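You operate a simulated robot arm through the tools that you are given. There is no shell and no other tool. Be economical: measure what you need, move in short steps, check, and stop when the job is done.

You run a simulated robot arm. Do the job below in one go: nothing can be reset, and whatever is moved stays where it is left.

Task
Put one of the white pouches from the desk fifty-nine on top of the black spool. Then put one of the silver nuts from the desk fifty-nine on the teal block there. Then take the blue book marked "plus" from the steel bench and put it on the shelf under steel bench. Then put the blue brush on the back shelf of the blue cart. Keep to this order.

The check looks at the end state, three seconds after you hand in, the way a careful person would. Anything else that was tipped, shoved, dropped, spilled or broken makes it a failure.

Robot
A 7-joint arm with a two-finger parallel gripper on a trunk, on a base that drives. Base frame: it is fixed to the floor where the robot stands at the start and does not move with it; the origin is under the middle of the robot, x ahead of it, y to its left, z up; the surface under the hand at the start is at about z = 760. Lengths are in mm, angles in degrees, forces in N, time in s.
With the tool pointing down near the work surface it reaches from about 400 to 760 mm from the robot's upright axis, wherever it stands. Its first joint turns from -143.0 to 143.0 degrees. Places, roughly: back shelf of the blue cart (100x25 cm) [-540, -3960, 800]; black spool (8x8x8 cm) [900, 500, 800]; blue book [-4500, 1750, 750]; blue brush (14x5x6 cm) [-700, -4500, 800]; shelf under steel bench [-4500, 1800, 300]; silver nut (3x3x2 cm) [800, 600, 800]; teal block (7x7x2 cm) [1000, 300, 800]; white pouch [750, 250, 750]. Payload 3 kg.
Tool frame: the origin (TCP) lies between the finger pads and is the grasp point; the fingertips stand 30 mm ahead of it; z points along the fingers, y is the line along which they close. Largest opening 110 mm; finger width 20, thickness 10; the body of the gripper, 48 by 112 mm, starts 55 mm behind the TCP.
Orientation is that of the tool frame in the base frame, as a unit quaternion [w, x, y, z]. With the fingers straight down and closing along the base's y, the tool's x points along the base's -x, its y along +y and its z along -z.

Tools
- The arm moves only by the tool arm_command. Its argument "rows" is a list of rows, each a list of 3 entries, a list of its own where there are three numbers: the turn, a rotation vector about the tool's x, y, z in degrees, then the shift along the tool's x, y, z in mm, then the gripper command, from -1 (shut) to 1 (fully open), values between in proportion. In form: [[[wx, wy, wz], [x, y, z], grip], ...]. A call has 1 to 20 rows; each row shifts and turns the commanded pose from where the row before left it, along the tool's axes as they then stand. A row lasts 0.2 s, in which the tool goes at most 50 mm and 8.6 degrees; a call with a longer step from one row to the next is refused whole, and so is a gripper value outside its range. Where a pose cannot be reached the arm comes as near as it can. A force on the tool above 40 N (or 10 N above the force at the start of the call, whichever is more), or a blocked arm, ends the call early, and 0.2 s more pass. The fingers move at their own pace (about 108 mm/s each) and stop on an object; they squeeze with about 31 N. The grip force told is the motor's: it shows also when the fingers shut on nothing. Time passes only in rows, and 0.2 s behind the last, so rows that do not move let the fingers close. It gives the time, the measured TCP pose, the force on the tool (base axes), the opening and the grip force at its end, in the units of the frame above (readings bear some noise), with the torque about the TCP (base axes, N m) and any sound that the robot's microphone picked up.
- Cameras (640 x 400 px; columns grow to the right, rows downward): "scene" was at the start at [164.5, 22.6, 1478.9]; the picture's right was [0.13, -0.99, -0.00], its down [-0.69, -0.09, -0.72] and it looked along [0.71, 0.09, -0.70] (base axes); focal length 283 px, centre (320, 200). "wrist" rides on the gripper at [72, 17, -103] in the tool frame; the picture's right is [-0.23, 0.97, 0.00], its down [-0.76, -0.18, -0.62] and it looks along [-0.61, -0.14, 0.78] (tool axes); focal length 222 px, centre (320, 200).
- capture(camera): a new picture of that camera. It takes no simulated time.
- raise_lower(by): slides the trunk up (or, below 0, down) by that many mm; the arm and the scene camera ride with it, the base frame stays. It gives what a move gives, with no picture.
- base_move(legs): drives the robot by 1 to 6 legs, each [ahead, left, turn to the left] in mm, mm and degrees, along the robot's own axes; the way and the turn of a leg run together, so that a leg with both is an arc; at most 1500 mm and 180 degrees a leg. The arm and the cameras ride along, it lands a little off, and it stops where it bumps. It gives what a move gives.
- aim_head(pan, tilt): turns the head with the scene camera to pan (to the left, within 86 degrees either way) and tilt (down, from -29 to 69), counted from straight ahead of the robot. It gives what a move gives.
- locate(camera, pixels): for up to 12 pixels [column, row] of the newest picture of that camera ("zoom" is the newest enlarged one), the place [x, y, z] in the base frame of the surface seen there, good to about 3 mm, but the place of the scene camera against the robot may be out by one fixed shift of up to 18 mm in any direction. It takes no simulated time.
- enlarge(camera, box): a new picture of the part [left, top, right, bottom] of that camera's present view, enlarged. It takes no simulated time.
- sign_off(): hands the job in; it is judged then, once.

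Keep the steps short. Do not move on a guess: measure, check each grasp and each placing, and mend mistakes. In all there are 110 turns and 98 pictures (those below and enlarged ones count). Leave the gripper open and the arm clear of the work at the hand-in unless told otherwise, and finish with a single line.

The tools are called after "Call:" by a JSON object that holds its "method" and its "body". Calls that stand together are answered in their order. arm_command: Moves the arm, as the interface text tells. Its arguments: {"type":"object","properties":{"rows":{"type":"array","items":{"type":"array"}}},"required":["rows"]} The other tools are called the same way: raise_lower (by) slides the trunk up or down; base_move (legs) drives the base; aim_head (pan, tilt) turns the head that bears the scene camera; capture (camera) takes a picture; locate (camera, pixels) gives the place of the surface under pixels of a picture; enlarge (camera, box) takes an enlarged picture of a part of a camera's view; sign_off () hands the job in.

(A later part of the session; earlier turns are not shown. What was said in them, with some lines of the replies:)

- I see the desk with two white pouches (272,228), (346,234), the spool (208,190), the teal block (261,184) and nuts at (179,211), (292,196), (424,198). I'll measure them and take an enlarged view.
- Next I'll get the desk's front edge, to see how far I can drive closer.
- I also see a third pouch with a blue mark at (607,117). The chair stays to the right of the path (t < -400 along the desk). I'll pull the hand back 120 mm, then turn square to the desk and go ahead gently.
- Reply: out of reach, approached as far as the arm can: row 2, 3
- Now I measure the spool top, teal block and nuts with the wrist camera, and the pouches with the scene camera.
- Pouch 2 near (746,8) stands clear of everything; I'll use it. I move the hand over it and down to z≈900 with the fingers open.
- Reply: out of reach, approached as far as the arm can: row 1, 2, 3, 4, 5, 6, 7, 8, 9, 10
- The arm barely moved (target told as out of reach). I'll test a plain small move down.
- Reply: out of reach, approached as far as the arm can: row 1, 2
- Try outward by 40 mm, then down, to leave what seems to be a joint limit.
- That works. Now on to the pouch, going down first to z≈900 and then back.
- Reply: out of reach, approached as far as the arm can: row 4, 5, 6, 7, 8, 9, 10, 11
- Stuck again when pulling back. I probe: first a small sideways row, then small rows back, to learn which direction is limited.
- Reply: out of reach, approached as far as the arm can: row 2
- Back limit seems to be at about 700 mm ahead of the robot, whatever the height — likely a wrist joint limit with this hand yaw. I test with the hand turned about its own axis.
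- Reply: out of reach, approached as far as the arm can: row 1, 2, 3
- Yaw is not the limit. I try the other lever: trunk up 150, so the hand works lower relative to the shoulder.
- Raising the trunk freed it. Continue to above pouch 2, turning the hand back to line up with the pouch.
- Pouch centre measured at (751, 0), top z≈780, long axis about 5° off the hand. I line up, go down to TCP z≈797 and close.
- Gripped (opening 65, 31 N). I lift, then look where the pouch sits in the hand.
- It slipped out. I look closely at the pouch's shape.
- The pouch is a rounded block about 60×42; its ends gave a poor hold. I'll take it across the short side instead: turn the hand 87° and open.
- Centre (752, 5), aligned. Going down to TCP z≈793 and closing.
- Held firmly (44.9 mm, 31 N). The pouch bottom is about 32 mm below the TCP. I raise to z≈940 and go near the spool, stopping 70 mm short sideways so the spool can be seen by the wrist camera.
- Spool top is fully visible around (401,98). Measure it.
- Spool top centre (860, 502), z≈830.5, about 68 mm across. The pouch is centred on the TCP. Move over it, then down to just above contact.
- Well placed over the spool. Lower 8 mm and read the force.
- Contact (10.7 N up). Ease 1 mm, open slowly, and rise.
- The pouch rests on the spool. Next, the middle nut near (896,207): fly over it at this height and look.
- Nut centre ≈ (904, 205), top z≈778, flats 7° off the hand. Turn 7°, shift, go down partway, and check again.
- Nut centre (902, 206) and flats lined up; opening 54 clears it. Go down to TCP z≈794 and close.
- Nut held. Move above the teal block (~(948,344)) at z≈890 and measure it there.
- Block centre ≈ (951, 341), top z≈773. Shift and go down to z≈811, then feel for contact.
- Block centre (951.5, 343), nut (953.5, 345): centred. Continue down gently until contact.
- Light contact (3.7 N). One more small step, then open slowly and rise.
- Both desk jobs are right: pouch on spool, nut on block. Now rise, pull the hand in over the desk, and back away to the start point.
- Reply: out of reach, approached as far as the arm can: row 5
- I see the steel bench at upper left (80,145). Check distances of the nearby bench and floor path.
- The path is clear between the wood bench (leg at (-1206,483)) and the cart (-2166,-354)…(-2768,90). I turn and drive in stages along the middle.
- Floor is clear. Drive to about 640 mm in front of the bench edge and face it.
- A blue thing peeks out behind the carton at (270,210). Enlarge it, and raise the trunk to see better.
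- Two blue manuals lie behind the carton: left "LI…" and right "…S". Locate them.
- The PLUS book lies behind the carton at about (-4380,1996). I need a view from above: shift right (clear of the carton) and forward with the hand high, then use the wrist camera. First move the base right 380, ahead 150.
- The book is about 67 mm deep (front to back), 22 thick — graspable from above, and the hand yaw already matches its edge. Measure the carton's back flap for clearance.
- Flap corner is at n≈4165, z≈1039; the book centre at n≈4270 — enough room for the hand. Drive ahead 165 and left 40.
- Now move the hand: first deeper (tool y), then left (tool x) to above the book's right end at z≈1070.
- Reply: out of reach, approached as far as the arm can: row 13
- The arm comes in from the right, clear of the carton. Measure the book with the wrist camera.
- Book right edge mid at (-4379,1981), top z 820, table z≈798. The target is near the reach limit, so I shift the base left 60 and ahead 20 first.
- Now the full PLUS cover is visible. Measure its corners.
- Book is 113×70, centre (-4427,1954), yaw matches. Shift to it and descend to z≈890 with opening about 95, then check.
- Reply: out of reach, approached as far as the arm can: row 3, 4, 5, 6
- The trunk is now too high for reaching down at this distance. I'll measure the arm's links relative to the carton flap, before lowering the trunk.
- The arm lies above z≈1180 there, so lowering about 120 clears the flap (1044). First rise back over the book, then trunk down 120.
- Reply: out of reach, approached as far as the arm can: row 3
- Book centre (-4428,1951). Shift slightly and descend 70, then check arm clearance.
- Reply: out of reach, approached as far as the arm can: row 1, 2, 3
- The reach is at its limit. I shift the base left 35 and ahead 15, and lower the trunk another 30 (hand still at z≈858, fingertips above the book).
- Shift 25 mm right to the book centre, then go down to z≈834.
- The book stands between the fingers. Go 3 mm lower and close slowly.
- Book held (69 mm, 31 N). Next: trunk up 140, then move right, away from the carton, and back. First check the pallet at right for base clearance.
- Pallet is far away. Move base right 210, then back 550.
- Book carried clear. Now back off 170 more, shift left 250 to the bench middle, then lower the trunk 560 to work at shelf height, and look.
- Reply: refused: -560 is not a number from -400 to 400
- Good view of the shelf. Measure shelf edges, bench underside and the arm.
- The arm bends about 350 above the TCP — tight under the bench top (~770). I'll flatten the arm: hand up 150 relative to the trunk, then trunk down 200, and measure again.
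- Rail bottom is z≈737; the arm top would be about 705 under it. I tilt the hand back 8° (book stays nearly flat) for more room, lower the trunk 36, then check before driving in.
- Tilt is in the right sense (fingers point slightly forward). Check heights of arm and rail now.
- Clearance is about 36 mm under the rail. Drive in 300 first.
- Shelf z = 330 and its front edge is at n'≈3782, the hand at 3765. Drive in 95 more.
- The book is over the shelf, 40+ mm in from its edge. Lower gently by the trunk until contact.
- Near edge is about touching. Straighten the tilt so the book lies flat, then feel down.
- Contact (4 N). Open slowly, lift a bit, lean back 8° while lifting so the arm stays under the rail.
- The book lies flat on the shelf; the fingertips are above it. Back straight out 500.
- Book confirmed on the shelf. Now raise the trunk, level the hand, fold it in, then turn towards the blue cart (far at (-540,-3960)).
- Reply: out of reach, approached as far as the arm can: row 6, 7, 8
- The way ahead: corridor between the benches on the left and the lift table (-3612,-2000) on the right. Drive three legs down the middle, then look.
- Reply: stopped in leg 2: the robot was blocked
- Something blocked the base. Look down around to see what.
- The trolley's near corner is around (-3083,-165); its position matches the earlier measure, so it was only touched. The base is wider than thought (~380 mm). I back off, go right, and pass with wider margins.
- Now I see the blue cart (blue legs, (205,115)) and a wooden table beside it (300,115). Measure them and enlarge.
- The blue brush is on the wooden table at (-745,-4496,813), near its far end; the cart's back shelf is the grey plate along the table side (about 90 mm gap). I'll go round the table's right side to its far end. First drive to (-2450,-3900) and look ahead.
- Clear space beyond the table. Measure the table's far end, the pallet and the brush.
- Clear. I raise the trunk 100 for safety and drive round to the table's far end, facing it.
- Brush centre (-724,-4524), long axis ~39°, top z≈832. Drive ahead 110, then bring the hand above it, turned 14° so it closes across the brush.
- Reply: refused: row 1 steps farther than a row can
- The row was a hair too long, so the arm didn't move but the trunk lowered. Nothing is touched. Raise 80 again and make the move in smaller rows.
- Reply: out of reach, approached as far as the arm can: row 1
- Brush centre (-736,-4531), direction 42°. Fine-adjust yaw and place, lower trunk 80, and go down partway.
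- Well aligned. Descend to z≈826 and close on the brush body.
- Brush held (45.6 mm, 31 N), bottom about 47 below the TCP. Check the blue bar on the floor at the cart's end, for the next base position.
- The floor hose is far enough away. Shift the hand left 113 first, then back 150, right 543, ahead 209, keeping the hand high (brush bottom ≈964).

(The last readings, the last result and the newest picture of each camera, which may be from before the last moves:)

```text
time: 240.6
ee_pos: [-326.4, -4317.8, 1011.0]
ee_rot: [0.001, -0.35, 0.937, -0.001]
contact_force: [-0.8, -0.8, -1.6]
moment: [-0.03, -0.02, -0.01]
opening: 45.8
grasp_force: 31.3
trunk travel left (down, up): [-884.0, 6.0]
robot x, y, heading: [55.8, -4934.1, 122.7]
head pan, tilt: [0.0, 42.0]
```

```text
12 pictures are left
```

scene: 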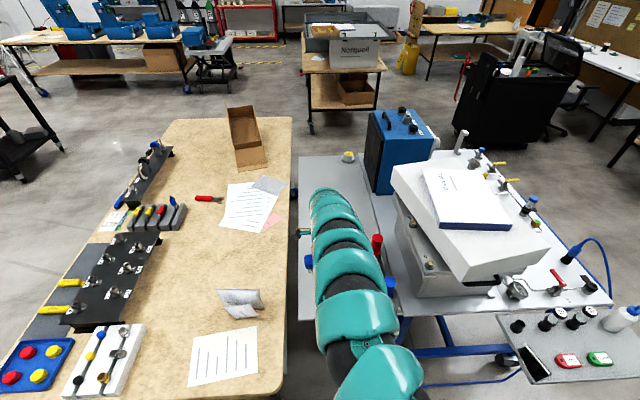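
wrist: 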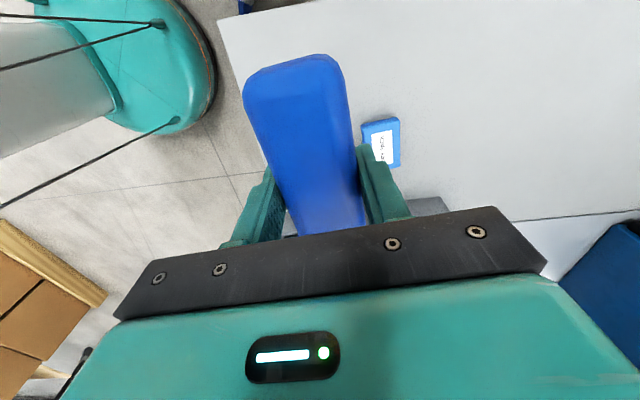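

Handles top out at z 936, below the brush (964). I'll lay the brush lengthwise along the shelf near (-397,-4272): turn the hand −83°, drive ahead 75, then look.

Call:
{"method": "arm_command", "body": {"rows": [[[0, 0, -7.6], [0, 0, 0], -1], [[0, 0, -7.6], [0, 0, 0], -1], [[0, 0, -7.6], [0, 0, 0], -1], [[0, 0, -7.6], [0, 0, 0], -1], [[0, 0, -7.6], [0, 0, 0], -1], [[0, 0, -7.6], [0, 0, 0], -1], [[0, 0, -7.6], [0, 0, 0], -1], [[0, 0, -7.6], [0, 0, 0], -1], [[0, 0, -7.6], [0, 0, 0], -1], [[0, 0, -7.6], [0, 0, 0], -1], [[0, 0, -7.6], [0, 0, 0], -1], [[0, 0, 0], [0, 0, 0], -1]]}}

Call:
{"method": "base_move", "body": {"legs": [[75, 0, 0]]}}

Call:
{"method": "capture", "body": {"camera": "wrist"}}

```text
time: 243.2
ee_pos: [-324.4, -4319.3, 1010.6]
ee_rot: [0.001, 0.886, -0.464, 0.0]
contact_force: [-0.1, 0.3, -1.3]
moment: [0.01, 0.03, 0.0]
opening: 45.6
grasp_force: 31.2
trunk travel left (down, up): [-884.0, 6.0]
robot x, y, heading: [58.4, -4933.9, 123.0]
head pan, tilt: [0.0, 42.0]
```

```text
time: 244.2
ee_pos: [-366.1, -4254.5, 1008.9]
ee_rot: [0.001, 0.885, -0.466, 0.001]
contact_force: [-0.7, 1.1, -2.2]
moment: [0.03, -0.01, 0.0]
opening: 45.9
grasp_force: 31.1
trunk travel left (down, up): [-884.0, 6.0]
robot x, y, heading: [14.6, -4865.6, 122.8]
head pan, tilt: [0.0, 42.0]
```

```text
11 pictures are left
```

wrist: 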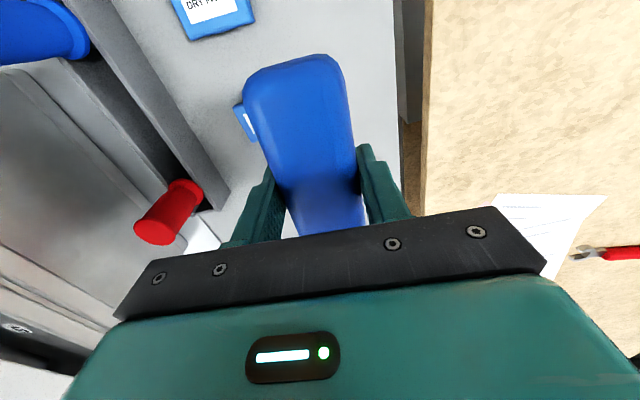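

Call:
{"method": "locate", "body": {"camera": "wrist", "pixels": [[398, 150], [394, 60], [380, 100], [245, 118], [210, 15], [248, 20], [228, 190], [350, 30], [425, 100], [160, 60], [240, 100]]}}

```text
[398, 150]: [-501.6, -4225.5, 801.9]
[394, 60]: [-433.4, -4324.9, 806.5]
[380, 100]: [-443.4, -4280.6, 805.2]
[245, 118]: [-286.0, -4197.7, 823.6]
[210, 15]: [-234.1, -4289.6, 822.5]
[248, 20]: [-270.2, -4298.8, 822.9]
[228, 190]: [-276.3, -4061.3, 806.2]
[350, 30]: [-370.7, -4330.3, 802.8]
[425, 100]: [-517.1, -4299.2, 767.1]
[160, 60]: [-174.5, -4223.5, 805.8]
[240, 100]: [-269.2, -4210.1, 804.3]
```

Shelf z≈804, its edge 95 mm outside the hand; small blue items begin ~149 from the edge. Shift 20 mm outward, lower the trunk 110, and check.

Call:
{"method": "arm_command", "body": {"rows": [[[0, 0, 0], [0, 20, 0], -1], [[0, 0, 0], [0, 0, 0], -1]]}}

Call:
{"method": "raise_lower", "body": {"by": -110}}

Call:
{"method": "capture", "body": {"camera": "wrist"}}

```text
time: 244.8
ee_pos: [-382.4, -4267.3, 1010.9]
ee_rot: [0.0, 0.885, -0.465, 0.001]
contact_force: [0.0, -0.6, -1.1]
moment: [-0.01, -0.01, 0.03]
opening: 45.7
grasp_force: 31.5
trunk travel left (down, up): [-884.0, 6.0]
robot x, y, heading: [15.7, -4868.8, 122.8]
head pan, tilt: [0.0, 42.0]
```

```text
time: 246.3
ee_pos: [-382.9, -4267.2, 901.1]
ee_rot: [0.001, 0.885, -0.465, 0.001]
contact_force: [-0.1, 0.6, -0.7]
moment: [0.0, 0.0, 0.0]
opening: 45.6
grasp_force: 31.2
trunk travel left (down, up): [-774.0, 116.0]
robot x, y, heading: [18.8, -4869.7, 122.7]
head pan, tilt: [0.0, 42.0]
```

```text
10 pictures are left
```

wrist: 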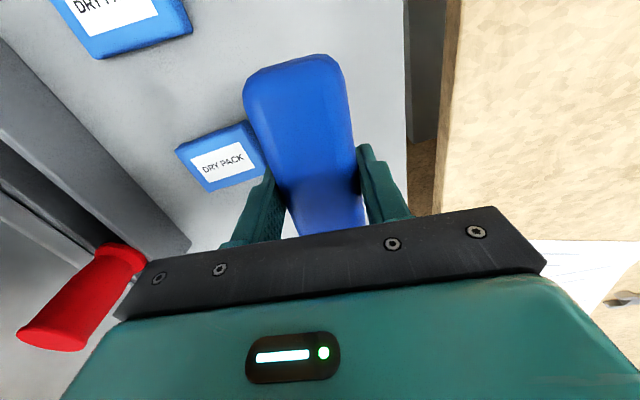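

Call:
{"method": "locate", "body": {"camera": "wrist", "pixels": [[260, 168], [245, 125], [210, 190], [180, 150], [406, 100], [380, 90], [404, 30], [220, 158]]}}

```text
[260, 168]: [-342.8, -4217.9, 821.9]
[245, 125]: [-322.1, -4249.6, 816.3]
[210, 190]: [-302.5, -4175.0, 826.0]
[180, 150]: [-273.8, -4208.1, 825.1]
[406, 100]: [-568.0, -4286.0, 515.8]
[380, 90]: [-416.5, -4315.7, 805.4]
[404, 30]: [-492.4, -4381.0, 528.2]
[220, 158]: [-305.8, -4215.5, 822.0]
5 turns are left
```

Clear of the pack by ~18 mm even when opened a little. Lower to contact in one go with small last steps.

Call:
{"method": "arm_command", "body": {"rows": [[[0, 0, 0], [0, 0, 25], -1], [[0, 0, 0], [0, 0, 17], -1], [[0, 0, 0], [0, 0, 5], -1], [[0, 0, 0], [0, 0, 1.5], -1], [[0, 0, 0], [0, 0, 1], -1], [[0, 0, 0], [0, 0, 0], -1]]}}

Call:
{"method": "capture", "body": {"camera": "wrist"}}

```text
time: 247.7
ee_pos: [-381.3, -4266.3, 850.5]
ee_rot: [0.001, 0.885, -0.465, 0.0]
contact_force: [-0.7, 0.0, -1.4]
moment: [-0.03, 0.04, -0.02]
opening: 45.8
grasp_force: 30.8
trunk travel left (down, up): [-774.0, 116.0]
robot x, y, heading: [13.8, -4865.8, 122.6]
head pan, tilt: [0.0, 42.0]
```

```text
9 pictures are left
4 turns are left
```

wrist: 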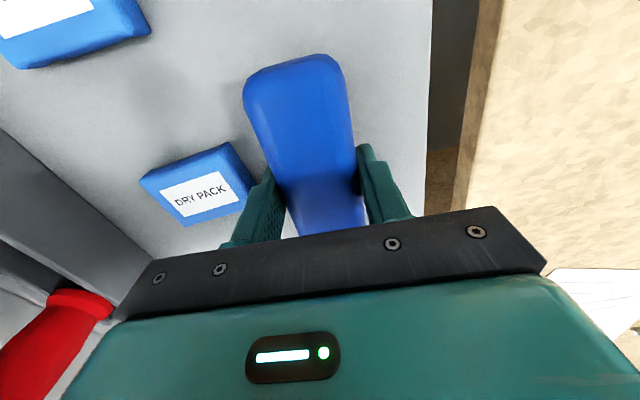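

Not in contact yet. Lower 3 mm in 1 mm steps.

Call:
{"method": "arm_command", "body": {"rows": [[[0, 0, 0], [0, 0, 1], -1], [[0, 0, 0], [0, 0, 1], -1], [[0, 0, 0], [0, 0, 1], -1], [[0, 0, 0], [0, 0, 0], -1]]}}

```text
time: 248.7
ee_pos: [-381.9, -4266.8, 851.4]
ee_rot: [0.0, 0.885, -0.466, -0.001]
contact_force: [1.7, 4.6, 18.8]
moment: [-0.35, -0.49, 0.01]
opening: 45.8
grasp_force: 31.4
trunk travel left (down, up): [-774.0, 116.0]
robot x, y, heading: [16.1, -4862.9, 122.7]
head pan, tilt: [0.0, 42.0]
3 turns are left
```

Firm contact (18.8 N). Ease 1.5 mm, open a little, rise straight up, and look.

Call:
{"method": "arm_command", "body": {"rows": [[[0, 0, 0], [0, 0, -1.5], -1], [[0, 0, 0], [0, 0, 0], -0.08], [[0, 0, 0], [0, 0, 0], 0.08], [[0, 0, 0], [0, 0, 0], 0.17], [[0, 0, 0], [0, 0, 0], 0.17], [[0, 0, 0], [0, 0, -10], 0.17], [[0, 0, 0], [0, 0, -30], 0.17], [[0, 0, 0], [0, 0, -40], 0.17], [[0, 0, 0], [0, 0, -40], 0.17], [[0, 0, 0], [0, 0, 0], 0.17]]}}

Call:
{"method": "raise_lower", "body": {"by": 60}}

Call:
{"method": "capture", "body": {"camera": "wrist"}}

```text
time: 250.9
ee_pos: [-383.4, -4268.2, 971.9]
ee_rot: [0.0, 0.886, -0.464, 0.001]
contact_force: [0.0, 0.2, -0.5]
moment: [-0.03, -0.03, -0.01]
opening: 64.3
grasp_force: 0.0
trunk travel left (down, up): [-774.0, 116.0]
robot x, y, heading: [14.7, -4865.6, 122.9]
head pan, tilt: [0.0, 42.0]
```

```text
time: 251.9
ee_pos: [-381.2, -4266.1, 1031.1]
ee_rot: [0.001, 0.885, -0.466, 0.001]
contact_force: [0.1, -0.6, 0.0]
moment: [-0.02, 0.01, -0.01]
opening: 64.0
grasp_force: 0.0
trunk travel left (down, up): [-834.0, 56.0]
robot x, y, heading: [15.4, -4867.2, 122.7]
head pan, tilt: [0.0, 42.0]
```

```text
8 pictures are left
2 turns are left
```

wrist: 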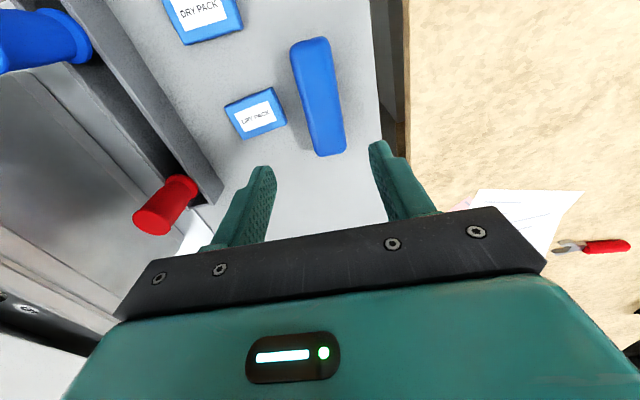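

The brush stands on the back shelf, with the packs untouched. I open the gripper fully, back straight away 300, and hand in.

Call:
{"method": "arm_command", "body": {"rows": [[[0, 0, 0], [0, 0, 0], 1], [[0, 0, 0], [0, 0, 0], 1]]}}

Call:
{"method": "base_move", "body": {"legs": [[-300, 0, 0]]}}

Call:
{"method": "sign_off", "body": {}}

```text
time: 252.5
ee_pos: [-382.1, -4268.4, 1031.5]
ee_rot: [0.0, 0.885, -0.465, 0.001]
contact_force: [0.3, 0.0, 0.5]
moment: [-0.01, -0.02, -0.02]
opening: 109.6
grasp_force: 0.0
trunk travel left (down, up): [-834.0, 56.0]
robot x, y, heading: [16.8, -4870.1, 122.6]
head pan, tilt: [0.0, 42.0]
```

```text
time: 254.5
ee_pos: [-219.8, -4517.7, 1031.6]
ee_rot: [0.0, 0.885, -0.465, 0.0]
contact_force: [-1.0, -0.6, 0.7]
moment: [0.01, -0.01, -0.01]
opening: 109.9
grasp_force: 0.1
trunk travel left (down, up): [-834.0, 56.0]
robot x, y, heading: [175.6, -5113.5, 122.8]
head pan, tilt: [0.0, 42.0]
```

```text
The job is handed in.
```

All four placings were done in order and seen in pictures (pouch on spool, nut on teal block, PLUS book on the lower shelf, brush on the cart's back shelf) and the job is handed in; on the way to the cart the base bumped something, most likely the grey trolley, which rough position readings suggest did not move.
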